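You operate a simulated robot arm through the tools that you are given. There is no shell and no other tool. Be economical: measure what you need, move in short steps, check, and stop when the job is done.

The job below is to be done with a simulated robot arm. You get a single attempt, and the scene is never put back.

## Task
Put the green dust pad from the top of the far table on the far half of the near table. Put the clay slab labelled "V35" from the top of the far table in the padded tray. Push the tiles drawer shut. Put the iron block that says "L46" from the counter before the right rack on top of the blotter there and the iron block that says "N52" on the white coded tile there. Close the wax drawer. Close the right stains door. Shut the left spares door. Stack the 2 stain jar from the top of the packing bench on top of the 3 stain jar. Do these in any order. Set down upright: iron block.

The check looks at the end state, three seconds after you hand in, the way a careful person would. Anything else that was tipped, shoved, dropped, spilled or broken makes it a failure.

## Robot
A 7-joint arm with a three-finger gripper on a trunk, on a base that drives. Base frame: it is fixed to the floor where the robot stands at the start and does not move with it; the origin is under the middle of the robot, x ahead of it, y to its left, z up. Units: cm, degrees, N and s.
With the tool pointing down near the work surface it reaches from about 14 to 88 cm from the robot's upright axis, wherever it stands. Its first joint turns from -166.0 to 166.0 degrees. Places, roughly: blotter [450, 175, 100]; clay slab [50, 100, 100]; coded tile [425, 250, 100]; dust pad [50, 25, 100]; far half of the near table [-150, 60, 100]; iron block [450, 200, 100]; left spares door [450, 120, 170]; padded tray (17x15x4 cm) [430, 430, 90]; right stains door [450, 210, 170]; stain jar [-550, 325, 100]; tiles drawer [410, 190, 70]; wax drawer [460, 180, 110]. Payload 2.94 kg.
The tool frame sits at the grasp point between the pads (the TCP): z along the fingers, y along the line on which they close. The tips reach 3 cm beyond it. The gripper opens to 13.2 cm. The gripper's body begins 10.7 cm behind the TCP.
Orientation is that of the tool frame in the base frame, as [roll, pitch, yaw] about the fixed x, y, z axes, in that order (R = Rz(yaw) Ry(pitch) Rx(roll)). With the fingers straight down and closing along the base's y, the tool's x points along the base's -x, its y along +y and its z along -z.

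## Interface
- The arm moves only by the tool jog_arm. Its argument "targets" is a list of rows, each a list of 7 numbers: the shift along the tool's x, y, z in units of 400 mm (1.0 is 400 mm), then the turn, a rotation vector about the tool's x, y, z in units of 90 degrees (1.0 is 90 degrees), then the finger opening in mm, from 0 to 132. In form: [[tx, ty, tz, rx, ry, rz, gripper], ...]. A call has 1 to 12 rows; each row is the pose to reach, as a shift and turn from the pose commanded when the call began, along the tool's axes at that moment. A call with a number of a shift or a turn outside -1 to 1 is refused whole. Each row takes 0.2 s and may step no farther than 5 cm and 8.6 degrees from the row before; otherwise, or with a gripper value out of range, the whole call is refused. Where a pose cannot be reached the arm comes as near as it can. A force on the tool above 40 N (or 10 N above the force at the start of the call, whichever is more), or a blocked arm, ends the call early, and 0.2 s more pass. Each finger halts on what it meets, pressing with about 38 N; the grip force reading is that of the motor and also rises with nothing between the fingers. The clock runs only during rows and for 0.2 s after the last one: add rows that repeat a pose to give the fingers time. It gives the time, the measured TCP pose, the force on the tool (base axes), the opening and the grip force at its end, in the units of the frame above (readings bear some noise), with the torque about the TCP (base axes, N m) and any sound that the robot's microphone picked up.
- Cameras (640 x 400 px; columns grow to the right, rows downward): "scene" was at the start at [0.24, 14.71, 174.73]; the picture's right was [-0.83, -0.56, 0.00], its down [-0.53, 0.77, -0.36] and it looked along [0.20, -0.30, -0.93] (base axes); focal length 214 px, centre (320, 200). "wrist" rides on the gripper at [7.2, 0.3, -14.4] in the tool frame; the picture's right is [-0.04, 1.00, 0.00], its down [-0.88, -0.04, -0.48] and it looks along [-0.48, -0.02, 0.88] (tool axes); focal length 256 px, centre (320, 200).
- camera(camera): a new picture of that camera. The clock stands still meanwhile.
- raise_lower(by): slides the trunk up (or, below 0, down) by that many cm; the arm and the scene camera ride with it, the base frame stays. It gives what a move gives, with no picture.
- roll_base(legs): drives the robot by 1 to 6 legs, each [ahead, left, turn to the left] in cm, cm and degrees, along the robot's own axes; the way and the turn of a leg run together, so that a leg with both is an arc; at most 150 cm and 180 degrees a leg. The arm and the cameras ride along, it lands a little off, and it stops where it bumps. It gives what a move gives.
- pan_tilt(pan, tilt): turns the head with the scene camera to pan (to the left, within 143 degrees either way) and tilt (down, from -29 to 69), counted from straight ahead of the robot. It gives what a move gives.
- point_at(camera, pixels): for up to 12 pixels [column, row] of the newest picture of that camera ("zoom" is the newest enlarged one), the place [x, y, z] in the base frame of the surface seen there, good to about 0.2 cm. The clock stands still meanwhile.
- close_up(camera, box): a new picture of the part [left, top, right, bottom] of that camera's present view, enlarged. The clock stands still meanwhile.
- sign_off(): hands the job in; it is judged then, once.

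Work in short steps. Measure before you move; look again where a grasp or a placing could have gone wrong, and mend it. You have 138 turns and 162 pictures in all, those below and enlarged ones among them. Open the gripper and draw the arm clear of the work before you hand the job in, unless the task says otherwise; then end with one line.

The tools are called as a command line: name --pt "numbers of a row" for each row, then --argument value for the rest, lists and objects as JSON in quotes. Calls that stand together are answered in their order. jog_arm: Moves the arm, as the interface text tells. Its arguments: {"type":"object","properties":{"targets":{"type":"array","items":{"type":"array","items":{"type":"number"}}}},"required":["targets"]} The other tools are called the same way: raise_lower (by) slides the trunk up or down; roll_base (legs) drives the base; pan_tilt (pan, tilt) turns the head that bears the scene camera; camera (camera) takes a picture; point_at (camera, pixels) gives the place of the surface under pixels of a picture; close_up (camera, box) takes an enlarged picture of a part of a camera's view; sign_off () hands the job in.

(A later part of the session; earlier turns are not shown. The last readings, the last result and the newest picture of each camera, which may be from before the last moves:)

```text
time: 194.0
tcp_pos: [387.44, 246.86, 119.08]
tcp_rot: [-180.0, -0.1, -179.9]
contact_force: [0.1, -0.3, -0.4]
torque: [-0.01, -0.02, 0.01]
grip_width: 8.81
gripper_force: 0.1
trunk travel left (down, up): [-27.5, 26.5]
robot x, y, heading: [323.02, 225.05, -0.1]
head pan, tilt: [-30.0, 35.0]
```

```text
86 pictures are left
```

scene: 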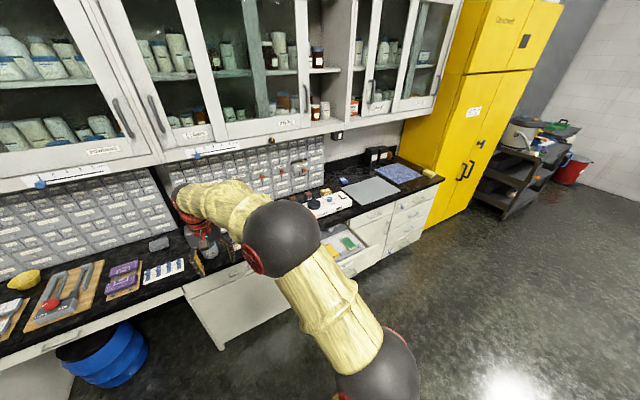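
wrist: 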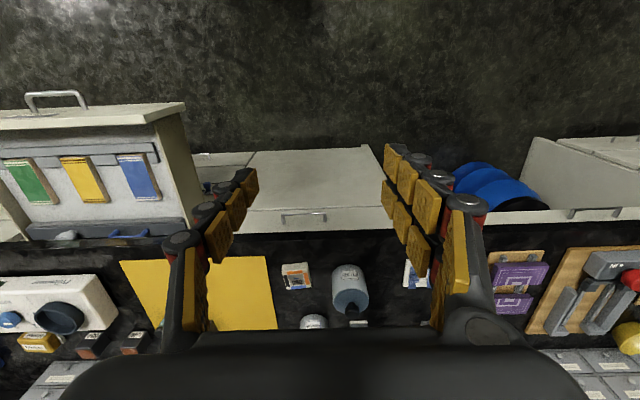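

Tiles drawer is at upper left of the wrist view; yellow blotter at (200,290), labelled blocks at (90,345),(135,342). I zoom.

close_up --camera "wrist" --box '[0, 230, 200, 370]'

close_up --camera "scene" --box '[100, 130, 420, 300]'

point_at --camera "wrist" --pixels '[[55, 95], [90, 345], [135, 342], [145, 280], [250, 290], [297, 277], [350, 290], [410, 275], [90, 115], [50, 300], [60, 185], [40, 340]]'

```text
2.86 times, centred on (100, 300) of wrist
```

zoom: 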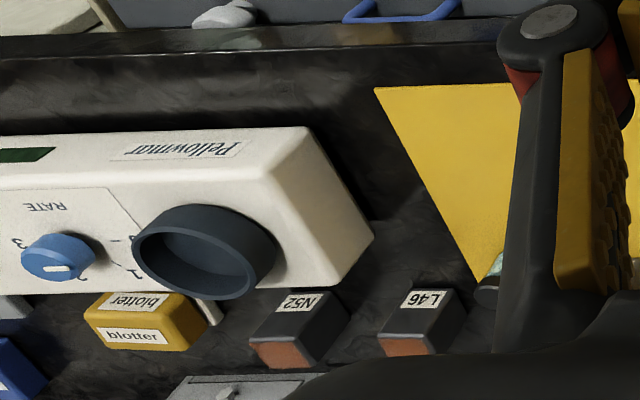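

```text
2.00 times, centred on (260, 215) of scene
```

zoom: 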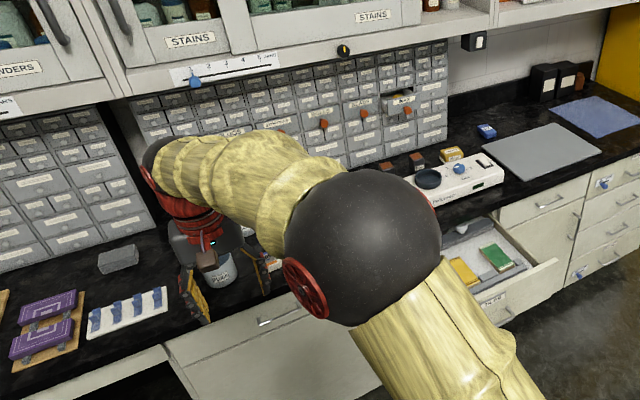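

```text
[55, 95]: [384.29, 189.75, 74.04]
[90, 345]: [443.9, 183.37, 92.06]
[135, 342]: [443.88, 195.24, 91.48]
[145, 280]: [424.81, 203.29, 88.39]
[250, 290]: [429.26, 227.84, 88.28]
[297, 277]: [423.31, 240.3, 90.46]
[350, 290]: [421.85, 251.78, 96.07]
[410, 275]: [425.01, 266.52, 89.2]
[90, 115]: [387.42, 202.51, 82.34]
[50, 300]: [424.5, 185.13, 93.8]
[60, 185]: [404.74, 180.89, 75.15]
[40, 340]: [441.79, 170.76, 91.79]
```

The yellow block labelled "blotter" at (442,171), N52 at (444,183), L46 at (444,195). First the tiles drawer (front x≈385, handle (384,190,74)) must be shut to make room: I back up, centre on it and turn the tool to point forward.

roll_base --legs '[[-25, -57, 0]]'

jog_arm --pt "0 0 0 0 -0.09 0 60" --pt "0 0 0 0 -0.18 0 30" --pt "0 0 0 0 -0.27 0 0" --pt "0 0 0 0 -0.36 0 0" --pt "0 0 0 0 -0.45 0 0" --pt "0 0 0 0 -0.54 0 0" --pt "0 0 0 0 -0.63 0 0" --pt "0 0 0 0 -0.72 0 0" --pt "0 0 0 0 -0.81 0 0" --pt "0 0 0 0 -0.9 0 0" --pt "0 0 0 0 -0.99 0 0"

raise_lower --by -25

camera --camera "wrist"

pan_tilt --pan 0 --tilt 30

camera --camera "scene"

```text
time: 197.5
tcp_pos: [362.52, 189.71, 119.18]
tcp_rot: [-180.0, -0.2, -179.4]
contact_force: [-0.8, -0.3, -0.2]
torque: [-0.02, -0.04, 0.0]
grip_width: 8.81
gripper_force: 0.0
trunk travel left (down, up): [-27.5, 26.5]
robot x, y, heading: [298.4, 167.39, 0.6]
head pan, tilt: [-30.0, 35.0]
```

```text
time: 199.9
tcp_pos: [362.56, 189.75, 119.25]
tcp_rot: [177.5, 89.1, 178.2]
contact_force: [0.1, -0.3, 1.6]
torque: [-0.04, 0.03, -0.02]
grip_width: 0.02
gripper_force: 28.6
trunk travel left (down, up): [-27.5, 26.5]
robot x, y, heading: [298.45, 167.55, 0.7]
head pan, tilt: [-30.0, 35.0]
```

```text
time: 202.5
tcp_pos: [362.47, 189.61, 94.19]
tcp_rot: [-177.7, 89.1, -177.1]
contact_force: [-0.1, -0.9, 1.4]
torque: [-0.02, -0.04, 0.01]
grip_width: 0.0
gripper_force: 28.9
trunk travel left (down, up): [-2.5, 51.5]
robot x, y, heading: [298.06, 167.98, 0.4]
head pan, tilt: [-30.0, 35.0]
```

```text
83 pictures are left
```

wrist: 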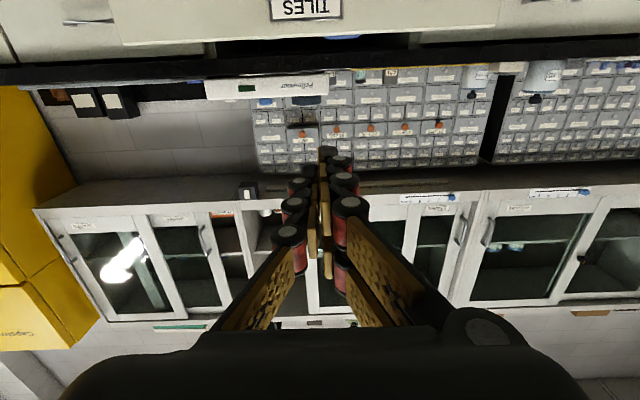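

```text
time: 203.5
tcp_pos: [362.4, 189.71, 94.15]
tcp_rot: [-177.3, 89.0, -176.6]
contact_force: [-0.3, 0.9, 0.4]
torque: [0.01, -0.01, -0.01]
grip_width: 0.0
gripper_force: 28.7
trunk travel left (down, up): [-2.5, 51.5]
robot x, y, heading: [298.37, 167.77, 0.6]
head pan, tilt: [0.0, 30.0]
```

```text
82 pictures are left
```

scene: 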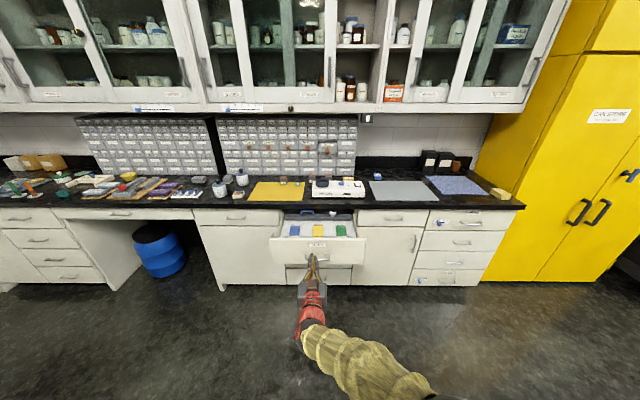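

Good view; label TILES confirmed. I zoom on the drawer front to pick the push point.

close_up --camera "scene" --box '[250, 190, 390, 290]'

close_up --camera "scene" --box '[200, 110, 400, 210]'

point_at --camera "scene" --pixels '[[300, 242], [340, 250], [340, 240], [318, 236], [285, 250], [280, 262], [240, 210], [240, 215], [380, 235]]'

```text
4.00 times, centred on (320, 240) of scene
```

zoom: 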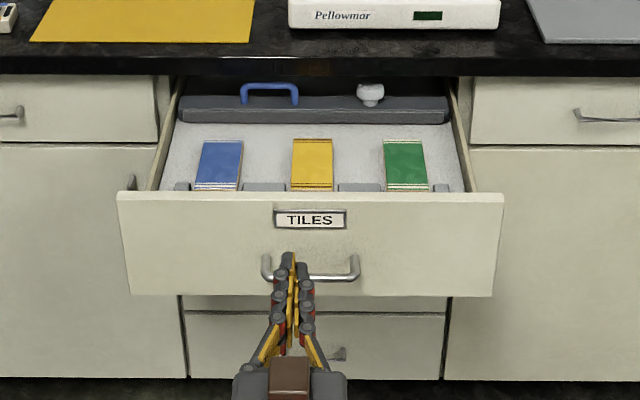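

```text
3.20 times, centred on (300, 160) of scene
```

zoom: 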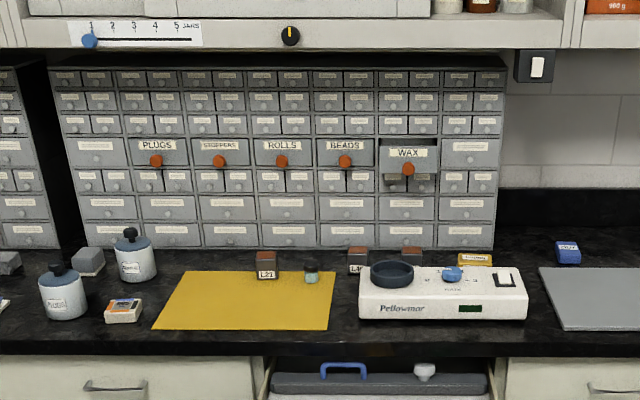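

```text
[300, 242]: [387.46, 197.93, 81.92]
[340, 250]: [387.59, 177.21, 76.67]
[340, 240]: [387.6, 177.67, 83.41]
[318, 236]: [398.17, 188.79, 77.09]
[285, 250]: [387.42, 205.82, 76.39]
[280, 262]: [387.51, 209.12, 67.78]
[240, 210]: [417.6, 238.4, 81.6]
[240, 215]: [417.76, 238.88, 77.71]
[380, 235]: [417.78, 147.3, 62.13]
```

Face at x 387.5 (closed 417.6), push at y 189.5, z≈79 above the handle. I lower the tool, then roll ahead to push most of the way.

jog_arm --pt "0.1 0 0 0 0 0 0" --pt "0.2 0 0 0 0 0 0" --pt "0.3 0 0 0 0 0 0" --pt "0.38 0 0 0 0 0 0"

roll_base --legs '[[16, 0, 0]]'

close_up --camera "scene" --box '[230, 190, 410, 320]'

```text
time: 204.5
tcp_pos: [362.24, 189.62, 79.12]
tcp_rot: [179.9, 89.3, -179.5]
contact_force: [0.5, -0.5, 0.2]
torque: [0.01, 0.05, 0.0]
grip_width: 0.0
gripper_force: 28.0
trunk travel left (down, up): [-2.5, 51.5]
robot x, y, heading: [298.69, 167.33, 0.5]
head pan, tilt: [0.0, 30.0]
```

```text
time: 205.9
tcp_pos: [378.18, 189.86, 79.03]
tcp_rot: [-177.1, 89.2, -176.4]
contact_force: [0.6, -0.2, 0.6]
torque: [-0.02, 0.0, -0.03]
grip_width: 0.0
gripper_force: 28.7
trunk travel left (down, up): [-2.5, 51.5]
robot x, y, heading: [314.46, 168.24, 0.8]
head pan, tilt: [0.0, 30.0]
```

```text
3.08 times, centred on (320, 255) of scene
```

zoom: 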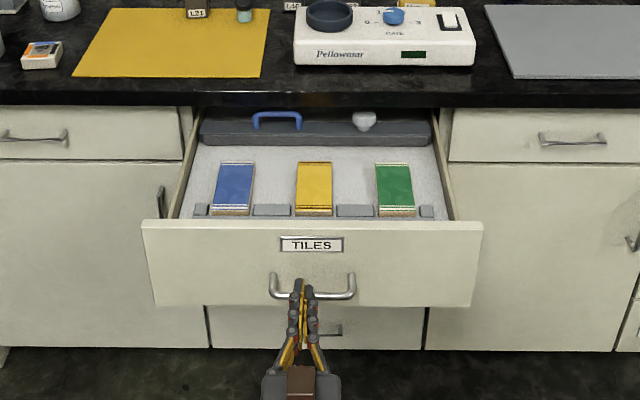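

Tip is 6 cm from the face. I roll ahead 33 cm to push.

roll_base --legs '[[33, 0, -0.6]]'

camera --camera "scene"

```text
time: 208.1
tcp_pos: [411.4, 189.76, 78.96]
tcp_rot: [-176.8, 89.0, -176.4]
contact_force: [-0.5, 0.2, -0.5]
torque: [-0.03, 0.03, -0.01]
grip_width: 0.02
gripper_force: 28.2
trunk travel left (down, up): [-2.5, 51.5]
robot x, y, heading: [347.74, 168.04, 0.2]
head pan, tilt: [0.0, 30.0]
```

```text
78 pictures are left
```

scene: 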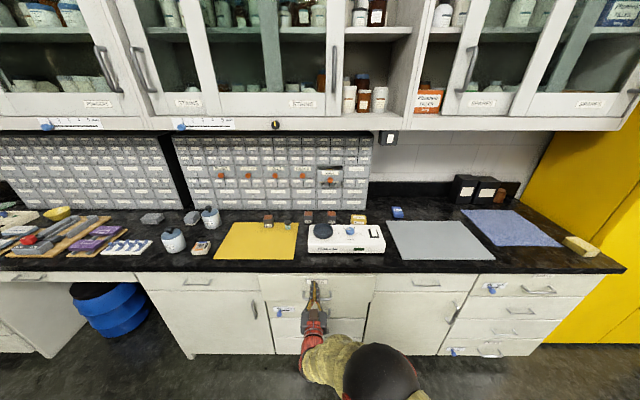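

Nearly shut. I push the last centimetres with the arm until it stops.

jog_arm --pt "0 0 0.04 0 0 0 0" --pt "0 0 0.07 0 0 0 0" --pt "0 0 0.085 0 0 0 0" --pt "0 0 0.1 0 0 0 0" --pt "0 0 0.115 0 0 0 0"

close_up --camera "scene" --box '[230, 250, 390, 350]'

point_at --camera "scene" --pixels '[[275, 283], [355, 285], [215, 283], [420, 283]]'

```text
time: 209.2
tcp_pos: [415.05, 189.93, 78.89]
tcp_rot: [-170.0, 89.1, -169.6]
contact_force: [-27.3, -4.7, 13.2]
torque: [0.11, -0.8, -0.1]
grip_width: 0.62
gripper_force: 28.5
trunk travel left (down, up): [-2.5, 51.5]
robot x, y, heading: [347.24, 167.96, 0.7]
head pan, tilt: [0.0, 30.0]
stopped in row 5: the force on the tool passed its limit at 51 N (the readings are from after the stop); the commanded pose is now the measured one
```

```text
4.00 times, centred on (310, 300) of scene
```

zoom: 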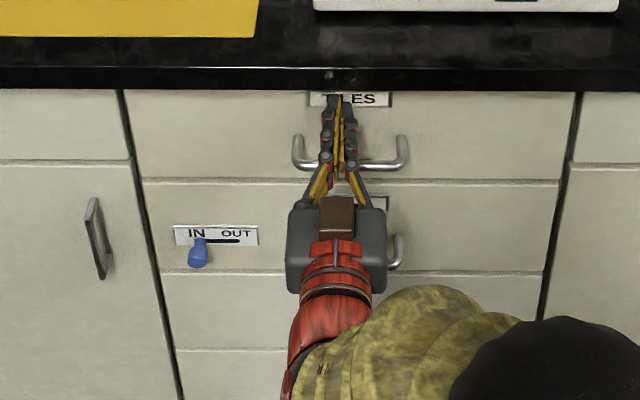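

```text
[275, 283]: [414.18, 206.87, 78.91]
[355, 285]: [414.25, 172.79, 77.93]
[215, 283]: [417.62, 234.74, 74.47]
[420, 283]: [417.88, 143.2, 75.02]
```

It stopped against a hard limit (51 N). I back off and verify flushness.

roll_base --legs '[[-22, 0, 0]]'

camera --camera "scene"

point_at --camera "scene" --pixels '[[285, 250], [350, 250], [230, 250], [405, 250], [350, 240]]'

```text
time: 210.9
tcp_pos: [393.37, 189.77, 78.77]
tcp_rot: [-171.0, 88.8, -170.3]
contact_force: [-0.8, 0.4, -0.1]
torque: [0.01, 0.0, -0.02]
grip_width: 0.02
gripper_force: 27.9
trunk travel left (down, up): [-2.5, 51.5]
robot x, y, heading: [325.67, 167.93, 0.4]
head pan, tilt: [0.0, 30.0]
```

```text
76 pictures are left
```

scene: 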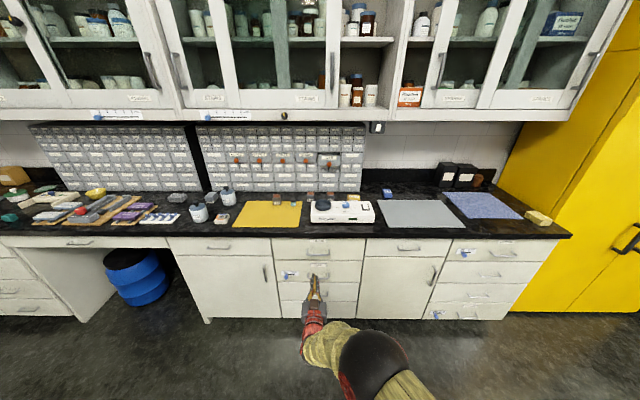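

```text
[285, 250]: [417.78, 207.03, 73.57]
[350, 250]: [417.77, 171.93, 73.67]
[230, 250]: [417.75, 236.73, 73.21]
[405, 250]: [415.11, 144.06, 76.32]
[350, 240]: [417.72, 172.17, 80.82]
```

Tiles drawer is flush (x 417.75). Next the wax drawer: I zoom in to measure it.

close_up --camera "scene" --box '[260, 120, 400, 230]'

```text
3.64 times, centred on (330, 175) of scene
```

zoom: 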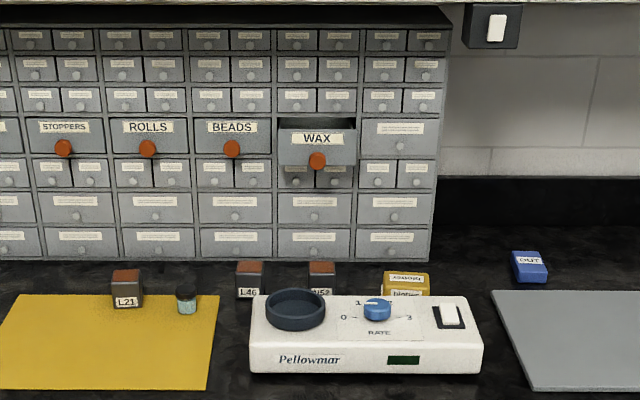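

point_at --camera "zoom" --pixels '[[300, 152], [335, 150], [317, 160], [345, 140], [232, 140], [400, 140], [232, 149], [250, 290], [321, 268], [249, 268], [408, 282], [295, 300]]'

close_up --camera "scene" --box '[130, 180, 270, 240]'

```text
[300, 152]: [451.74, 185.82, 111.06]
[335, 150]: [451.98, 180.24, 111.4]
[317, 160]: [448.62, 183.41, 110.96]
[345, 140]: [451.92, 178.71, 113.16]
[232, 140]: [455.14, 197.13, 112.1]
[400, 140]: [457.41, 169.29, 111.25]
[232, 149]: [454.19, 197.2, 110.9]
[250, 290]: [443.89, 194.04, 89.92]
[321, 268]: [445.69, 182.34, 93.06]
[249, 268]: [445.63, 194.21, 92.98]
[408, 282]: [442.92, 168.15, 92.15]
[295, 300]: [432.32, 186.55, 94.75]
```

```text
4.57 times, centred on (200, 210) of scene
```

zoom: 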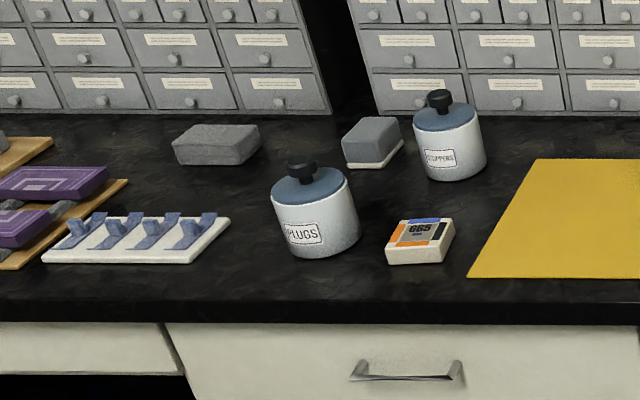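

The tile marked with colours "CC5" is the coded tile at (423,240). Wax face is at x 451.9 (closed 457.4); I'll push its face at y≈180.7, z≈112 beside the knob. Raise, align.

raise_lower --by 25

jog_arm --pt "-0.1 0 0 0 0 0 0" --pt "-0.205 0 0 0 0 0 0"

roll_base --legs '[[0, -9, -0.5], [40, 0, 0]]'

camera --camera "scene"

camera --camera "wrist"

```text
time: 213.4
tcp_pos: [393.21, 189.85, 103.69]
tcp_rot: [-170.6, 88.8, -170.1]
contact_force: [0.7, -0.4, -0.5]
torque: [0.01, -0.01, -0.03]
grip_width: 0.0
gripper_force: 28.9
trunk travel left (down, up): [-27.5, 26.5]
robot x, y, heading: [325.66, 168.03, 0.6]
head pan, tilt: [0.0, 30.0]
```

```text
time: 214.1
tcp_pos: [393.21, 189.73, 111.86]
tcp_rot: [-171.3, 88.8, -170.8]
contact_force: [-0.7, -0.3, -0.7]
torque: [0.0, 0.0, 0.02]
grip_width: 0.0
gripper_force: 28.5
trunk travel left (down, up): [-27.5, 26.5]
robot x, y, heading: [325.18, 168.08, 0.9]
head pan, tilt: [0.0, 30.0]
```

```text
time: 217.2
tcp_pos: [433.46, 180.71, 111.92]
tcp_rot: [-170.9, 88.8, -170.4]
contact_force: [0.3, 0.5, -0.3]
torque: [0.01, 0.03, 0.01]
grip_width: 0.02
gripper_force: 28.5
trunk travel left (down, up): [-27.5, 26.5]
robot x, y, heading: [365.15, 159.33, 0.8]
head pan, tilt: [0.0, 30.0]
```

```text
73 pictures are left
```

scene: 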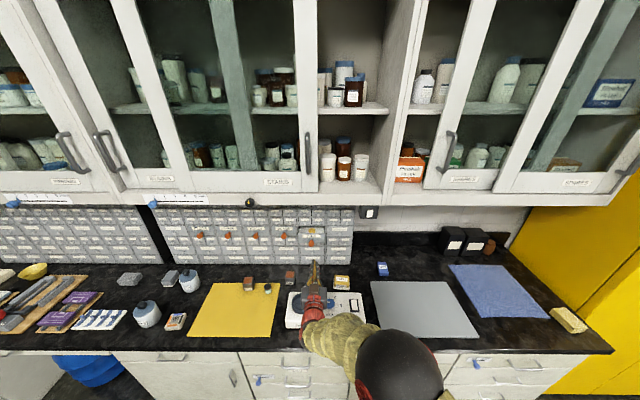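

```text
72 pictures are left
```

wrist: 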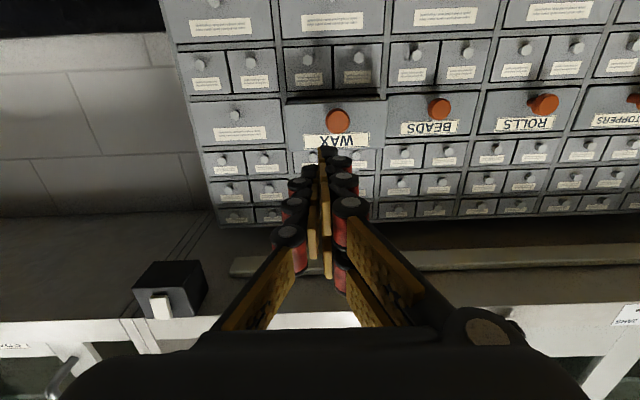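

Fingers are lined up with the drawer face. I advance until it seats.

jog_arm --pt "0 0 0.1 0 0 0 0" --pt "0 0 0.2 0 0 0 0" --pt "0 0 0.3 0 0 0 0" --pt "0 0 0.38 0 0 0 0" --pt "0 0 0.44 0 0 0 0" --pt "0 0 0.48 0 0 0 0" --pt "0 0 0.505 0 0 0 0" --pt "0 0 0.52 0 0 0 0" --pt "0 0 0.535 0 0 0 0" --pt "0 0 0.545 0 0 0 0"

camera --camera "wrist"

```text
time: 218.7
tcp_pos: [451.48, 180.9, 111.6]
tcp_rot: [-165.4, 88.8, -164.8]
contact_force: [-45.6, -8.7, 12.7]
torque: [-0.03, 0.14, 0.1]
grip_width: 0.02
gripper_force: 28.3
trunk travel left (down, up): [-27.5, 26.5]
robot x, y, heading: [365.2, 159.03, 0.6]
head pan, tilt: [0.0, 30.0]
stopped in row 7: the force on the tool passed its limit at 65 N (the readings are from after the stop); the commanded pose is now the measured one
```

```text
71 pictures are left
```

wrist: 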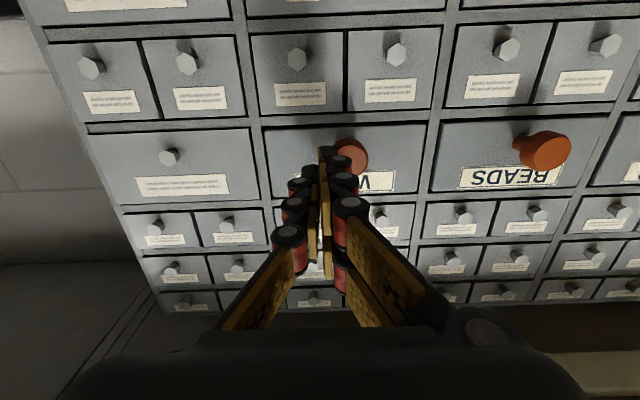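

It seated with 65 N. I retreat along the tool and verify depth.

jog_arm --pt "0 0 -0.1 0 0 0 0" --pt "0 0 -0.2 0 0 0 0" --pt "0 0 -0.3 0 0 0 0" --pt "0 0 -0.42 0 0 0 0"

camera --camera "wrist"

point_at --camera "wrist" --pixels '[[300, 125], [370, 125], [250, 120], [420, 110], [470, 110], [338, 118], [438, 108]]'

```text
time: 219.7
tcp_pos: [435.46, 180.69, 111.46]
tcp_rot: [-168.5, 88.6, -168.1]
contact_force: [-0.7, 0.4, -0.1]
torque: [0.0, 0.03, 0.0]
grip_width: 0.0
gripper_force: 28.4
trunk travel left (down, up): [-27.5, 26.5]
robot x, y, heading: [365.68, 158.93, 0.6]
head pan, tilt: [0.0, 30.0]
```

```text
70 pictures are left
```

wrist: 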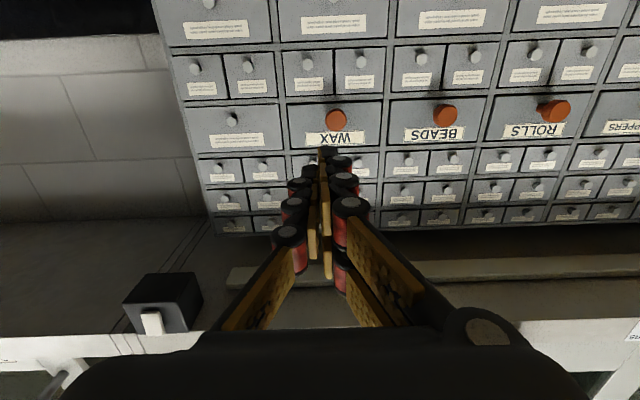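

```text
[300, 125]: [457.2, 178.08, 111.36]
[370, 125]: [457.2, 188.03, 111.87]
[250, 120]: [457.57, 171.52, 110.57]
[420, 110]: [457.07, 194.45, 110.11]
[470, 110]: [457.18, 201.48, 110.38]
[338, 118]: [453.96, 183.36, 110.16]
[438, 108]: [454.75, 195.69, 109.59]
```

Wax drawer is flush. Now doors: I zoom on both handles to measure.

pan_tilt --pan 0 --tilt 10

camera --camera "scene"

```text
time: 220.5
tcp_pos: [435.47, 180.81, 111.38]
tcp_rot: [-167.4, 88.5, -166.7]
contact_force: [-0.2, -0.1, -0.1]
torque: [0.0, 0.03, 0.01]
grip_width: 0.0
gripper_force: 29.2
trunk travel left (down, up): [-27.5, 26.5]
robot x, y, heading: [365.49, 159.04, 0.5]
head pan, tilt: [0.0, 10.0]
```

```text
69 pictures are left
```

scene: 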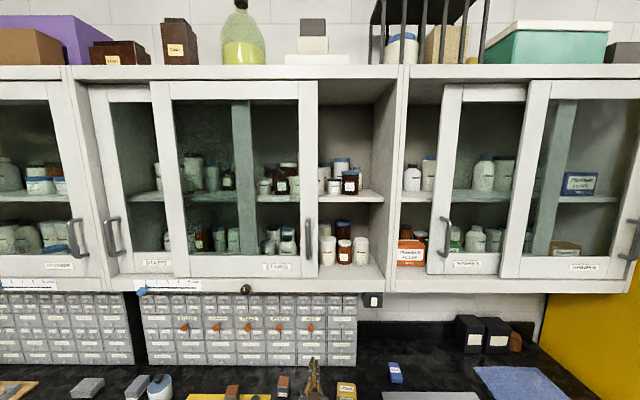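

point_at --camera "scene" --pixels '[[308, 240], [308, 220], [308, 258], [317, 200], [302, 200], [390, 200], [402, 200], [431, 200], [447, 200], [446, 237], [445, 220], [443, 255]]'

close_up --camera "scene" --box '[280, 190, 480, 300]'

```text
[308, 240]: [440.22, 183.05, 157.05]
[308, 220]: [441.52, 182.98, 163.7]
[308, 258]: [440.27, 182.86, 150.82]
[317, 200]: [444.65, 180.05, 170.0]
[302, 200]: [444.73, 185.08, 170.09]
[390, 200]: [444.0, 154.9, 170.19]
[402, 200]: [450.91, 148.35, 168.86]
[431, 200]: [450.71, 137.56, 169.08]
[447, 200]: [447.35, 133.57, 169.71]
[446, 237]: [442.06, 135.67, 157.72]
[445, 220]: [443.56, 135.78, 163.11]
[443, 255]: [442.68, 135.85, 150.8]
```

```text
3.20 times, centred on (380, 245) of scene
```

zoom: 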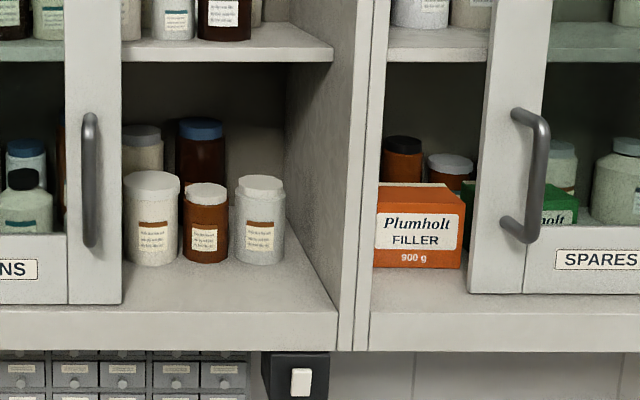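

Stains handle bar at (440.2,183,151–164), divider at y≈156.4; spares handle (442,135.7). I back off, raise the trunk and bring the closed fingers to the +y side of the stains handle.

roll_base --legs '[[-15, 0, -0.5]]'

raise_lower --by 26

jog_arm --pt "-0.1 0.05 0 0 0 0 0" --pt "-0.2 0.1 0 0 0 0 0" --pt "-0.3 0.15 0 0 0 0 0" --pt "-0.4 0.2 0 0 0 0 0" --pt "-0.49 0.2 0 0 0 0 0"

camera --camera "wrist"

```text
time: 221.9
tcp_pos: [420.4, 180.02, 111.6]
tcp_rot: [-167.3, 88.5, -167.2]
contact_force: [-0.4, -0.5, 0.4]
torque: [0.01, 0.0, -0.02]
grip_width: 0.0
gripper_force: 29.0
trunk travel left (down, up): [-27.5, 26.5]
robot x, y, heading: [350.29, 159.24, 0.0]
head pan, tilt: [0.0, 10.0]
```

```text
time: 224.6
tcp_pos: [420.53, 180.1, 137.45]
tcp_rot: [-167.3, 88.5, -167.2]
contact_force: [0.3, 0.3, 0.6]
torque: [-0.04, 0.03, -0.01]
grip_width: 0.0
gripper_force: 28.4
trunk travel left (down, up): [-53.5, 0.5]
robot x, y, heading: [349.87, 159.19, 0.0]
head pan, tilt: [0.0, 10.0]
```

```text
time: 225.8
tcp_pos: [420.68, 188.13, 157.1]
tcp_rot: [-168.2, 88.4, -168.1]
contact_force: [-0.1, -0.7, -0.8]
torque: [0.03, -0.04, -0.02]
grip_width: 0.0
gripper_force: 28.6
trunk travel left (down, up): [-53.5, 0.5]
robot x, y, heading: [349.92, 159.42, 0.1]
head pan, tilt: [0.0, 10.0]
```

```text
67 pictures are left
```

wrist: 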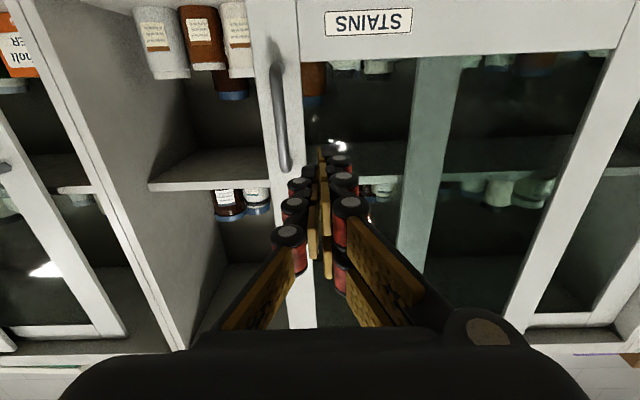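

Tip is left-clear of the bar. I advance 19.5 cm so the fingers overlap the bar's depth.

jog_arm --pt "0 0 0.1 0 0 0 0" --pt "0 0 0.2 0 0 0 0" --pt "0 0 0.3 0 0 0 0" --pt "0 0 0.4 0 0 0 0" --pt "0 0 0.48 0 0 0 0" --pt "0 -0.04 0.48 0 0 0 0" --pt "0 -0.07 0.48 0 0 0 0" --pt "0 -0.1 0.48 0 0 0 0" --pt "0 -0.13 0.48 0 0 0 0"

camera --camera "wrist"

```text
time: 227.8
tcp_pos: [440.13, 182.75, 156.67]
tcp_rot: [-169.9, 88.6, -170.0]
contact_force: [0.0, -0.6, 0.5]
torque: [-0.01, 0.02, 0.0]
grip_width: 0.01
gripper_force: 28.7
trunk travel left (down, up): [-53.5, 0.5]
robot x, y, heading: [350.52, 159.23, -0.1]
head pan, tilt: [0.0, 10.0]
```

```text
66 pictures are left
```

wrist: 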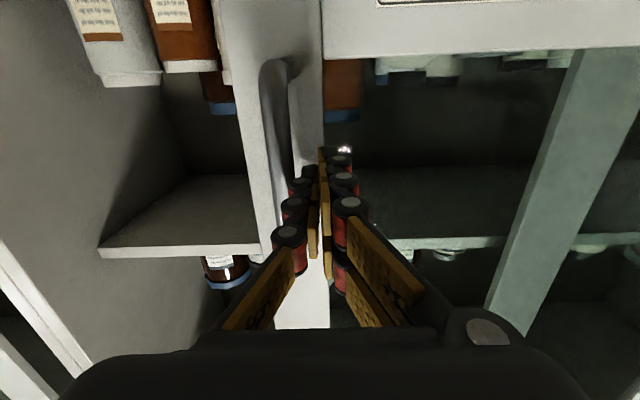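

The handle is being pushed. I continue in −y until it stops.

jog_arm --pt "0 -0.04 0 0 0 0 0" --pt "0 -0.09 0 0 0 0 0" --pt "0 -0.14 0 0 0 0 0" --pt "0 -0.19 0 0 0 0 0" --pt "0 -0.24 0 0 0 0 0" --pt "0 -0.29 0 0 0 0 0" --pt "0 -0.34 0 0 0 0 0" --pt "0 -0.39 0 0 0 0 0" --pt "0 -0.44 0 0 0 0 0" --pt "0 -0.49 0 0 0 0 0" --pt "0 -0.52 0 0 0 0 0" --pt "0 -0.545 0 0 0 0 0"

camera --camera "scene"

```text
time: 230.3
tcp_pos: [440.56, 162.15, 156.99]
tcp_rot: [-168.7, 88.3, -169.7]
contact_force: [-2.6, 3.8, -1.1]
torque: [0.03, 0.05, -0.07]
grip_width: 0.0
gripper_force: 28.7
out of reach, approached as far as the arm can: row 11, 12
trunk travel left (down, up): [-53.5, 0.5]
robot x, y, heading: [350.14, 159.25, 0.2]
head pan, tilt: [0.0, 10.0]
```

```text
65 pictures are left
```

scene: 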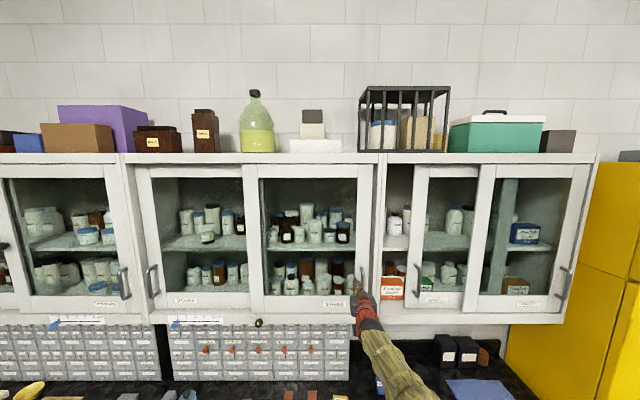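

Almost closed; reach ended. I zoom to see the remaining gap, then continue pushing by a small base shift.

close_up --camera "scene" --box '[330, 150, 450, 330]'

point_at --camera "scene" --pixels '[[363, 180], [371, 180], [376, 180], [380, 180], [377, 220], [370, 220]]'

```text
2.22 times, centred on (390, 240) of scene
```

zoom: 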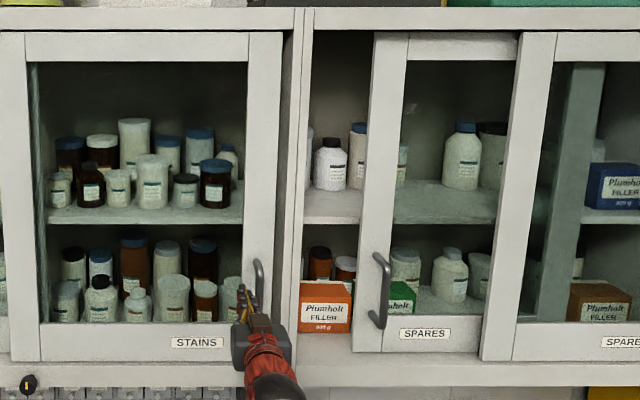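

```text
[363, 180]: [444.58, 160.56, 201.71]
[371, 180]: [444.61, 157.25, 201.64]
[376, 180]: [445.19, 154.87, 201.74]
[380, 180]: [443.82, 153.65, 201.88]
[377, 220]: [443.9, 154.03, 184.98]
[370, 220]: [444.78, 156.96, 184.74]
```

About 1 cm remains. I roll the base right 2.5 cm to finish the push.

roll_base --legs '[[0, -2.5, 0]]'

close_up --camera "scene" --box '[330, 150, 450, 330]'

```text
time: 231.3
tcp_pos: [440.62, 160.85, 157.13]
tcp_rot: [-165.1, 88.2, -165.2]
contact_force: [-0.2, -0.2, 0.0]
torque: [-0.02, -0.04, 0.02]
grip_width: 0.01
gripper_force: 28.6
trunk travel left (down, up): [-53.5, 0.5]
robot x, y, heading: [350.09, 156.5, 0.1]
head pan, tilt: [0.0, 10.0]
stopped in leg 1: the force on the tool passed its limit at 44 N (the readings are from after the stop); the commanded pose is now the measured one
```

```text
2.22 times, centred on (390, 240) of scene
```

zoom: 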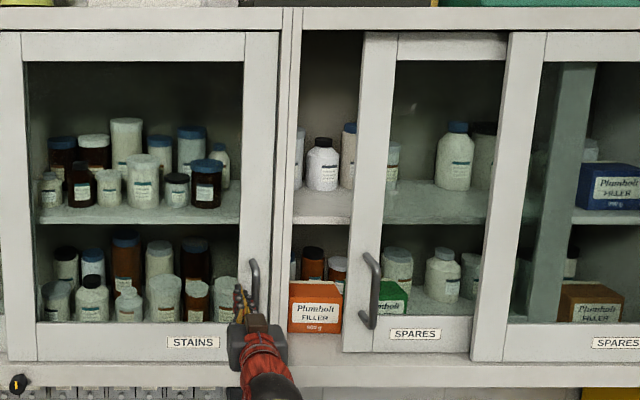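

Stains door is shut. I back off and move the fingers to the −y side of the spares handle (y≈131).

roll_base --legs '[[-13, 0, 0], [0, -30, 0]]'

camera --camera "wrist"

camera --camera "scene"

```text
time: 234.2
tcp_pos: [427.58, 131.11, 156.99]
tcp_rot: [-167.0, 88.2, -167.4]
contact_force: [-1.0, -0.5, 0.0]
torque: [0.0, -0.03, 0.08]
grip_width: 0.0
gripper_force: 28.5
trunk travel left (down, up): [-53.5, 0.5]
robot x, y, heading: [337.08, 127.02, 0.1]
head pan, tilt: [0.0, 10.0]
```

```text
62 pictures are left
```

wrist: 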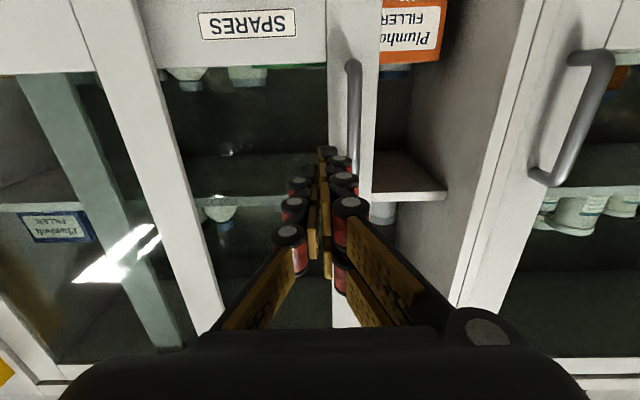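

```text
61 pictures are left
```

scene: 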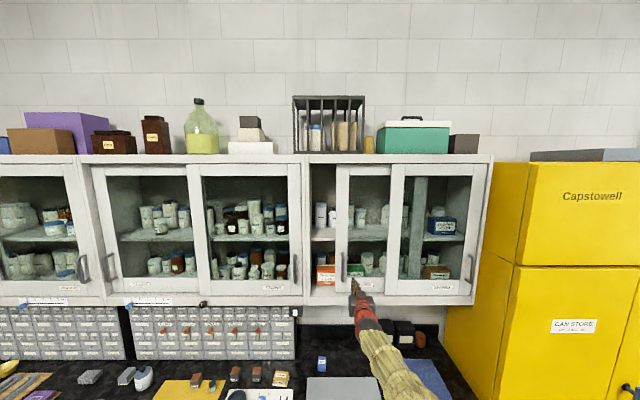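

Clear on the −y side. I roll ahead 14.5 cm and then roll left to push the door until it stops.

roll_base --legs '[[14.5, 0, 0], [0, 9, 0]]'

close_up --camera "scene" --box '[270, 150, 430, 330]'

```text
time: 236.2
tcp_pos: [442.06, 140.78, 157.02]
tcp_rot: [-162.2, 88.1, -162.3]
contact_force: [-0.4, 1.4, 0.1]
torque: [0.03, 0.0, -0.13]
grip_width: 0.0
gripper_force: 29.2
trunk travel left (down, up): [-53.5, 0.5]
robot x, y, heading: [351.56, 136.68, 0.1]
head pan, tilt: [0.0, 10.0]
```

```text
2.22 times, centred on (350, 240) of scene
```

zoom: 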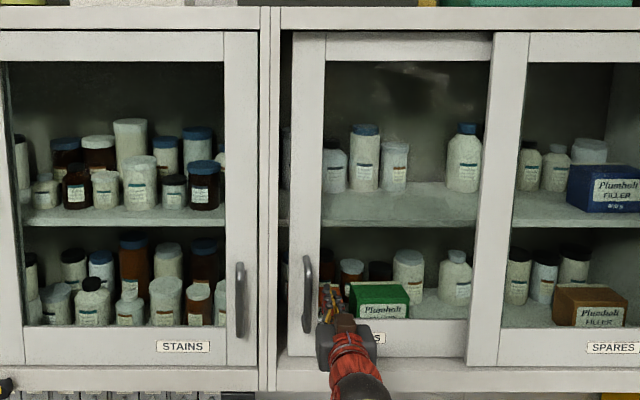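

A small gap remains; roll left a further 5 cm (stops on force).

roll_base --legs '[[0, 5, 0]]'

close_up --camera "scene" --box '[270, 150, 430, 330]'

```text
time: 237.2
tcp_pos: [441.82, 145.15, 156.97]
tcp_rot: [-170.5, 88.2, -170.6]
contact_force: [-1.0, -19.5, -0.5]
torque: [0.12, -0.01, -0.07]
grip_width: 0.02
gripper_force: 29.0
trunk travel left (down, up): [-53.5, 0.5]
robot x, y, heading: [351.54, 141.55, 0.0]
head pan, tilt: [0.0, 10.0]
```

```text
2.22 times, centred on (350, 240) of scene
```

zoom: 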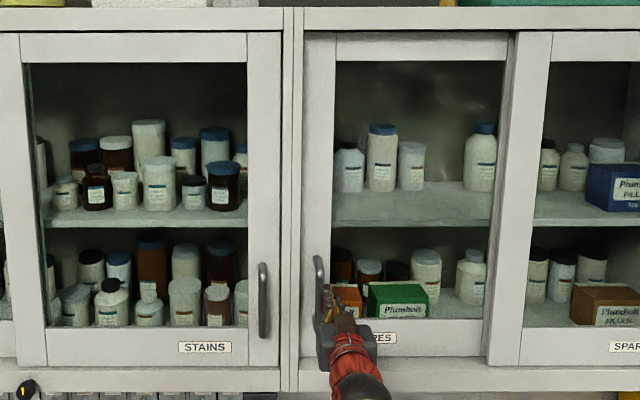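

It presses firmly at its stop (−19.5 N). I ease off, back away, lower the trunk, and turn the tool down again.

roll_base --legs '[[0, -1.5, 0], [-28, 0, 0]]'

jog_arm --pt "0 0 -0.05 0 0.09 0 0" --pt "0 0 -0.1 0 0.18 0 0" --pt "0 0 -0.15 0 0.27 0 0" --pt "0 0 -0.2 0 0.36 0 0" --pt "0 0 -0.25 0 0.45 0 0" --pt "0 0 -0.3 0 0.54 0 20" --pt "0 0 -0.35 0 0.63 0 40" --pt "0 0 -0.4 0 0.72 0 60" --pt "0 0 -0.45 0 0.81 0 70" --pt "0 0 -0.5 0 0.9 0 70" --pt "0 0 -0.5 0 0.98 0 70"

raise_lower --by -26

pan_tilt --pan 10 --tilt 25

camera --camera "scene"

```text
time: 239.5
tcp_pos: [413.59, 144.26, 157.18]
tcp_rot: [-165.3, 88.2, -165.2]
contact_force: [-0.2, 0.1, -0.2]
torque: [-0.03, 0.04, 0.04]
grip_width: 0.0
gripper_force: 28.7
trunk travel left (down, up): [-53.5, 0.5]
robot x, y, heading: [323.89, 139.79, 0.7]
head pan, tilt: [0.0, 10.0]
```

```text
time: 241.9
tcp_pos: [394.2, 144.29, 157.28]
tcp_rot: [-179.6, -0.3, 180.0]
contact_force: [1.5, 0.7, -1.1]
torque: [0.0, 0.12, 0.02]
grip_width: 6.98
gripper_force: 0.0
out of reach, approached as far as the arm can: row 4
trunk travel left (down, up): [-53.5, 0.5]
robot x, y, heading: [323.5, 139.66, 0.5]
head pan, tilt: [0.0, 10.0]
```

```text
time: 244.6
tcp_pos: [393.86, 144.18, 131.72]
tcp_rot: [-179.6, 0.1, -179.9]
contact_force: [0.2, 0.3, -0.3]
torque: [0.03, -0.01, 0.02]
grip_width: 7.0
gripper_force: 0.0
trunk travel left (down, up): [-27.5, 26.5]
robot x, y, heading: [323.79, 139.53, 0.0]
head pan, tilt: [0.0, 10.0]
```

```text
time: 245.3
tcp_pos: [393.89, 144.32, 131.59]
tcp_rot: [-179.6, 0.0, -180.0]
contact_force: [0.1, 0.4, 0.3]
torque: [0.01, 0.0, 0.0]
grip_width: 7.0
gripper_force: 0.0
trunk travel left (down, up): [-27.5, 26.5]
robot x, y, heading: [323.61, 139.45, 0.1]
head pan, tilt: [10.0, 25.0]
```

```text
58 pictures are left
```

scene: 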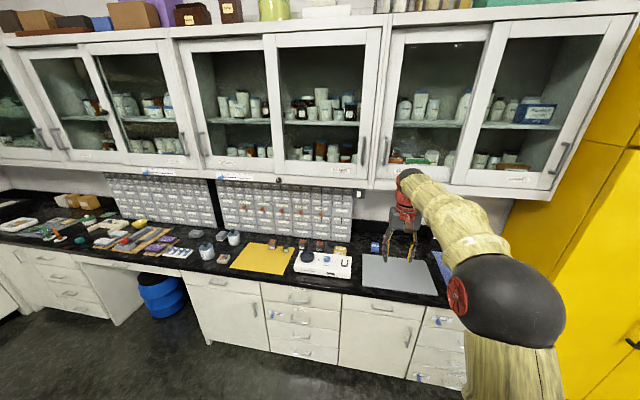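

All four doors/drawers appear closed. Now iron blocks: I position the arm in front of them for a wrist view.

roll_base --legs '[[0, 46, 0], [32, 0, 0]]'

jog_arm --pt "0 0 0.1 0 -0.08 0 70" --pt "0 0 0.2 0 -0.16 0 70" --pt "0 0 0.3 0 -0.22 0 70" --pt "0 0 0.4 0 -0.22 0 70"

camera --camera "wrist"

```text
time: 249.8
tcp_pos: [424.67, 191.14, 131.66]
tcp_rot: [-179.5, 0.0, -179.4]
contact_force: [0.6, 0.0, 0.1]
torque: [0.0, 0.01, 0.01]
grip_width: 7.01
gripper_force: 0.2
trunk travel left (down, up): [-27.5, 26.5]
robot x, y, heading: [354.39, 185.61, 0.9]
head pan, tilt: [10.0, 25.0]
```

```text
time: 250.8
tcp_pos: [424.9, 191.05, 115.58]
tcp_rot: [-179.5, 19.8, -179.3]
contact_force: [-0.7, -0.2, 0.7]
torque: [-0.01, 0.02, 0.02]
grip_width: 7.0
gripper_force: 0.0
trunk travel left (down, up): [-27.5, 26.5]
robot x, y, heading: [354.1, 186.14, 0.8]
head pan, tilt: [10.0, 25.0]
```

```text
57 pictures are left
```

wrist: 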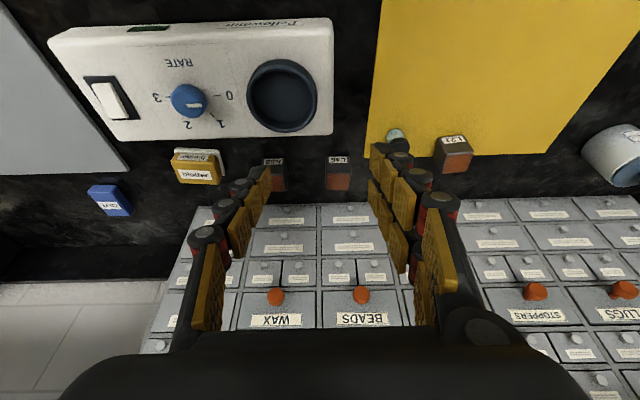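

close_up --camera "wrist" --box '[150, 110, 390, 240]'

point_at --camera "wrist" --pixels '[[339, 180], [329, 180], [350, 180], [339, 170], [339, 190], [275, 170], [284, 185], [196, 173], [176, 165], [218, 165], [197, 183], [212, 152]]'

```text
2.67 times, centred on (270, 175) of wrist
```

zoom: 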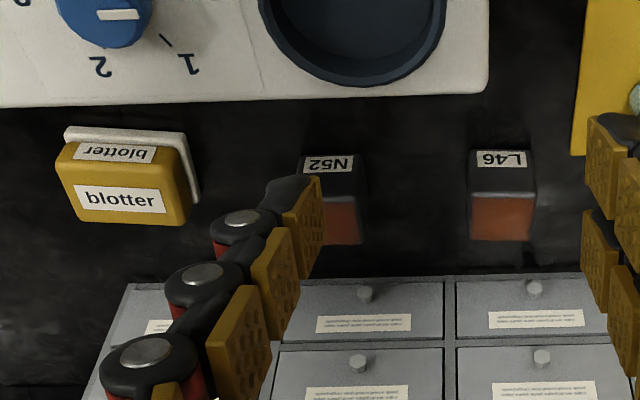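

```text
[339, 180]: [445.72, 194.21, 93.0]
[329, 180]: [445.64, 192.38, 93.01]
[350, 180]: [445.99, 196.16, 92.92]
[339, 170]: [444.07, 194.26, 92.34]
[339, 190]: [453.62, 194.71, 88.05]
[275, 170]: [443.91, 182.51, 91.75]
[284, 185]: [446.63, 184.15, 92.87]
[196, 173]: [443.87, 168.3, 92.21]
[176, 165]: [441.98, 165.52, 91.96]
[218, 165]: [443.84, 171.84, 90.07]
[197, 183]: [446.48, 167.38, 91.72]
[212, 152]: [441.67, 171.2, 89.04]
```

L46 centre (445.9,194.25), top 93; blotter block centre ≈(444.2,168.2), top 92. I go to ~9 cm short of L46 along the tilted axis.

jog_arm --pt "-0.08 0.02 0.06 0 0 0 70" --pt "-0.16 0.04 0.12 0 0 0 70" --pt "-0.24 0.06 0.2 0 0 0 70" --pt "-0.29 0.074 0.3 0 0 0 70" --pt "-0.29 0.074 0.4 0 0 0 70" --pt "-0.29 0.074 0.5 0 0 0 70"

camera --camera "wrist"

close_up --camera "scene" --box '[230, 100, 430, 300]'

```text
time: 252.2
tcp_pos: [442.5, 193.99, 100.74]
tcp_rot: [-179.5, 19.9, -179.2]
contact_force: [0.1, -0.5, 0.9]
torque: [0.03, 0.06, -0.01]
grip_width: 6.99
gripper_force: 0.1
trunk travel left (down, up): [-27.5, 26.5]
robot x, y, heading: [354.46, 186.1, 0.9]
head pan, tilt: [10.0, 25.0]
```

```text
55 pictures are left
```

wrist: 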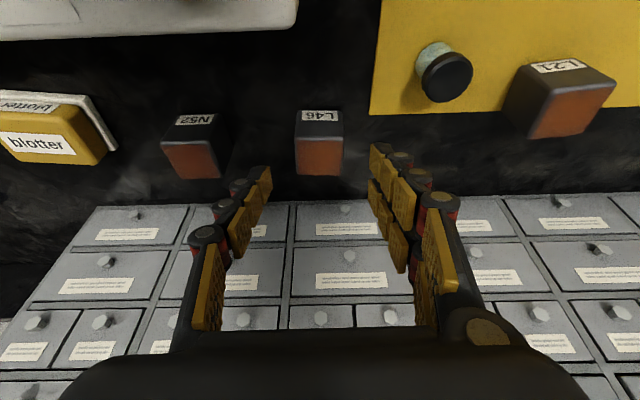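

```text
2.00 times, centred on (330, 200) of scene
```

zoom: 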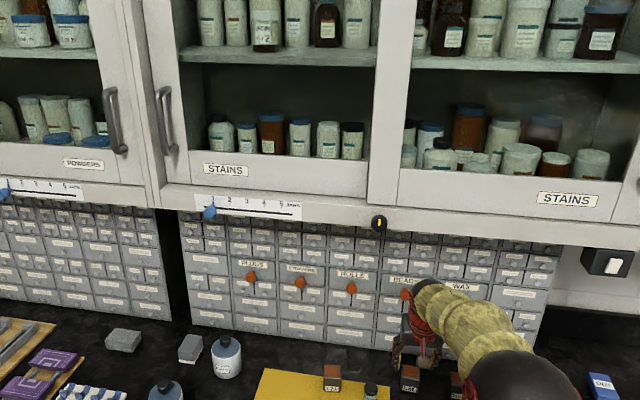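

Centred on L46. I advance 9.4 cm, close to grip.

jog_arm --pt "0 0 0.09 0 0 0 70" --pt "0 0 0.17 0 0 0 70" --pt "0 0 0.235 0 0 0 70" --pt "0 0 0.235 0 0 0 50" --pt "0 0 0.235 0 0 0 25" --pt "0 0 0.235 0 0 0 25" --pt "0 0 0.235 0 0 0 25"

camera --camera "wrist"

```text
time: 253.8
tcp_pos: [445.69, 194.09, 92.03]
tcp_rot: [-179.5, 19.8, -179.2]
contact_force: [1.4, -1.1, 1.2]
torque: [-0.13, -0.07, -0.05]
grip_width: 4.54
gripper_force: 35.4
trunk travel left (down, up): [-27.5, 26.5]
robot x, y, heading: [354.4, 185.95, 0.9]
head pan, tilt: [10.0, 25.0]
```

```text
53 pictures are left
```

wrist: 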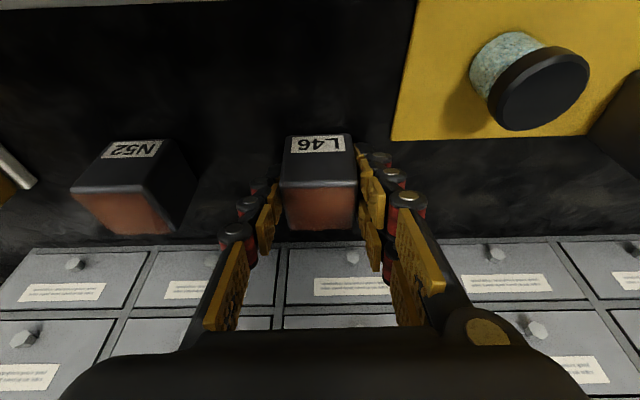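

L46 gripped. I lift 10 cm and move part way toward the blotter, then look.

jog_arm --pt "-0.017 0 -0.047 0 0 0 25" --pt "-0.05 0 -0.14 0 0 0 25" --pt "-0.0855 0 -0.235 0 0 0 25" --pt "-0.0855 -0.1 -0.235 0 0 0 25" --pt "-0.0855 -0.2 -0.235 0 0 0 25" --pt "-0.0855 -0.3 -0.235 0 0 0 25"

camera --camera "wrist"

```text
time: 255.2
tcp_pos: [445.42, 182.12, 102.1]
tcp_rot: [-179.7, 19.8, -179.4]
contact_force: [-0.1, 0.2, -6.9]
torque: [-0.01, 0.05, -0.02]
grip_width: 4.53
gripper_force: 37.9
trunk travel left (down, up): [-27.5, 26.5]
robot x, y, heading: [354.32, 185.91, 0.9]
head pan, tilt: [10.0, 25.0]
```

```text
52 pictures are left
```

wrist: 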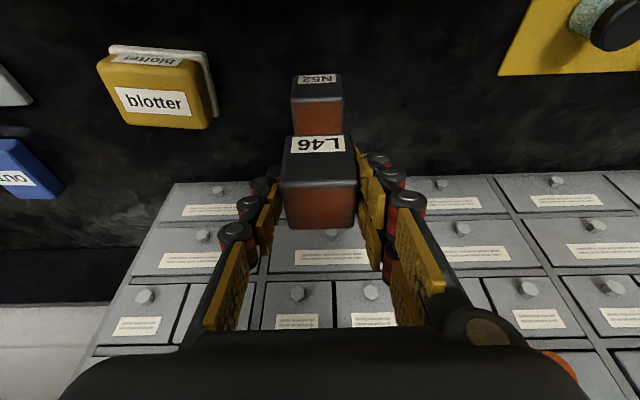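

I measure the blotter's top corners.

point_at --camera "wrist" --pixels '[[103, 75], [185, 75], [207, 122], [127, 119], [155, 101], [145, 78], [165, 122], [112, 95], [197, 100], [318, 175], [318, 145], [318, 215]]'

```text
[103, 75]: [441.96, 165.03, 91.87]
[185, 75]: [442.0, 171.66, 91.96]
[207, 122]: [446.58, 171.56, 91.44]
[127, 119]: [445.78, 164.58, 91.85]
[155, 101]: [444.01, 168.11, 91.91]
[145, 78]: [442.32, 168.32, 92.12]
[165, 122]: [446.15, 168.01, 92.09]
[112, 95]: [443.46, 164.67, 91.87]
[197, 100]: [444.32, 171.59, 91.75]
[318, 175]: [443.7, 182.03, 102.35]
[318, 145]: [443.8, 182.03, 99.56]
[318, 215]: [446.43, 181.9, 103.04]
```

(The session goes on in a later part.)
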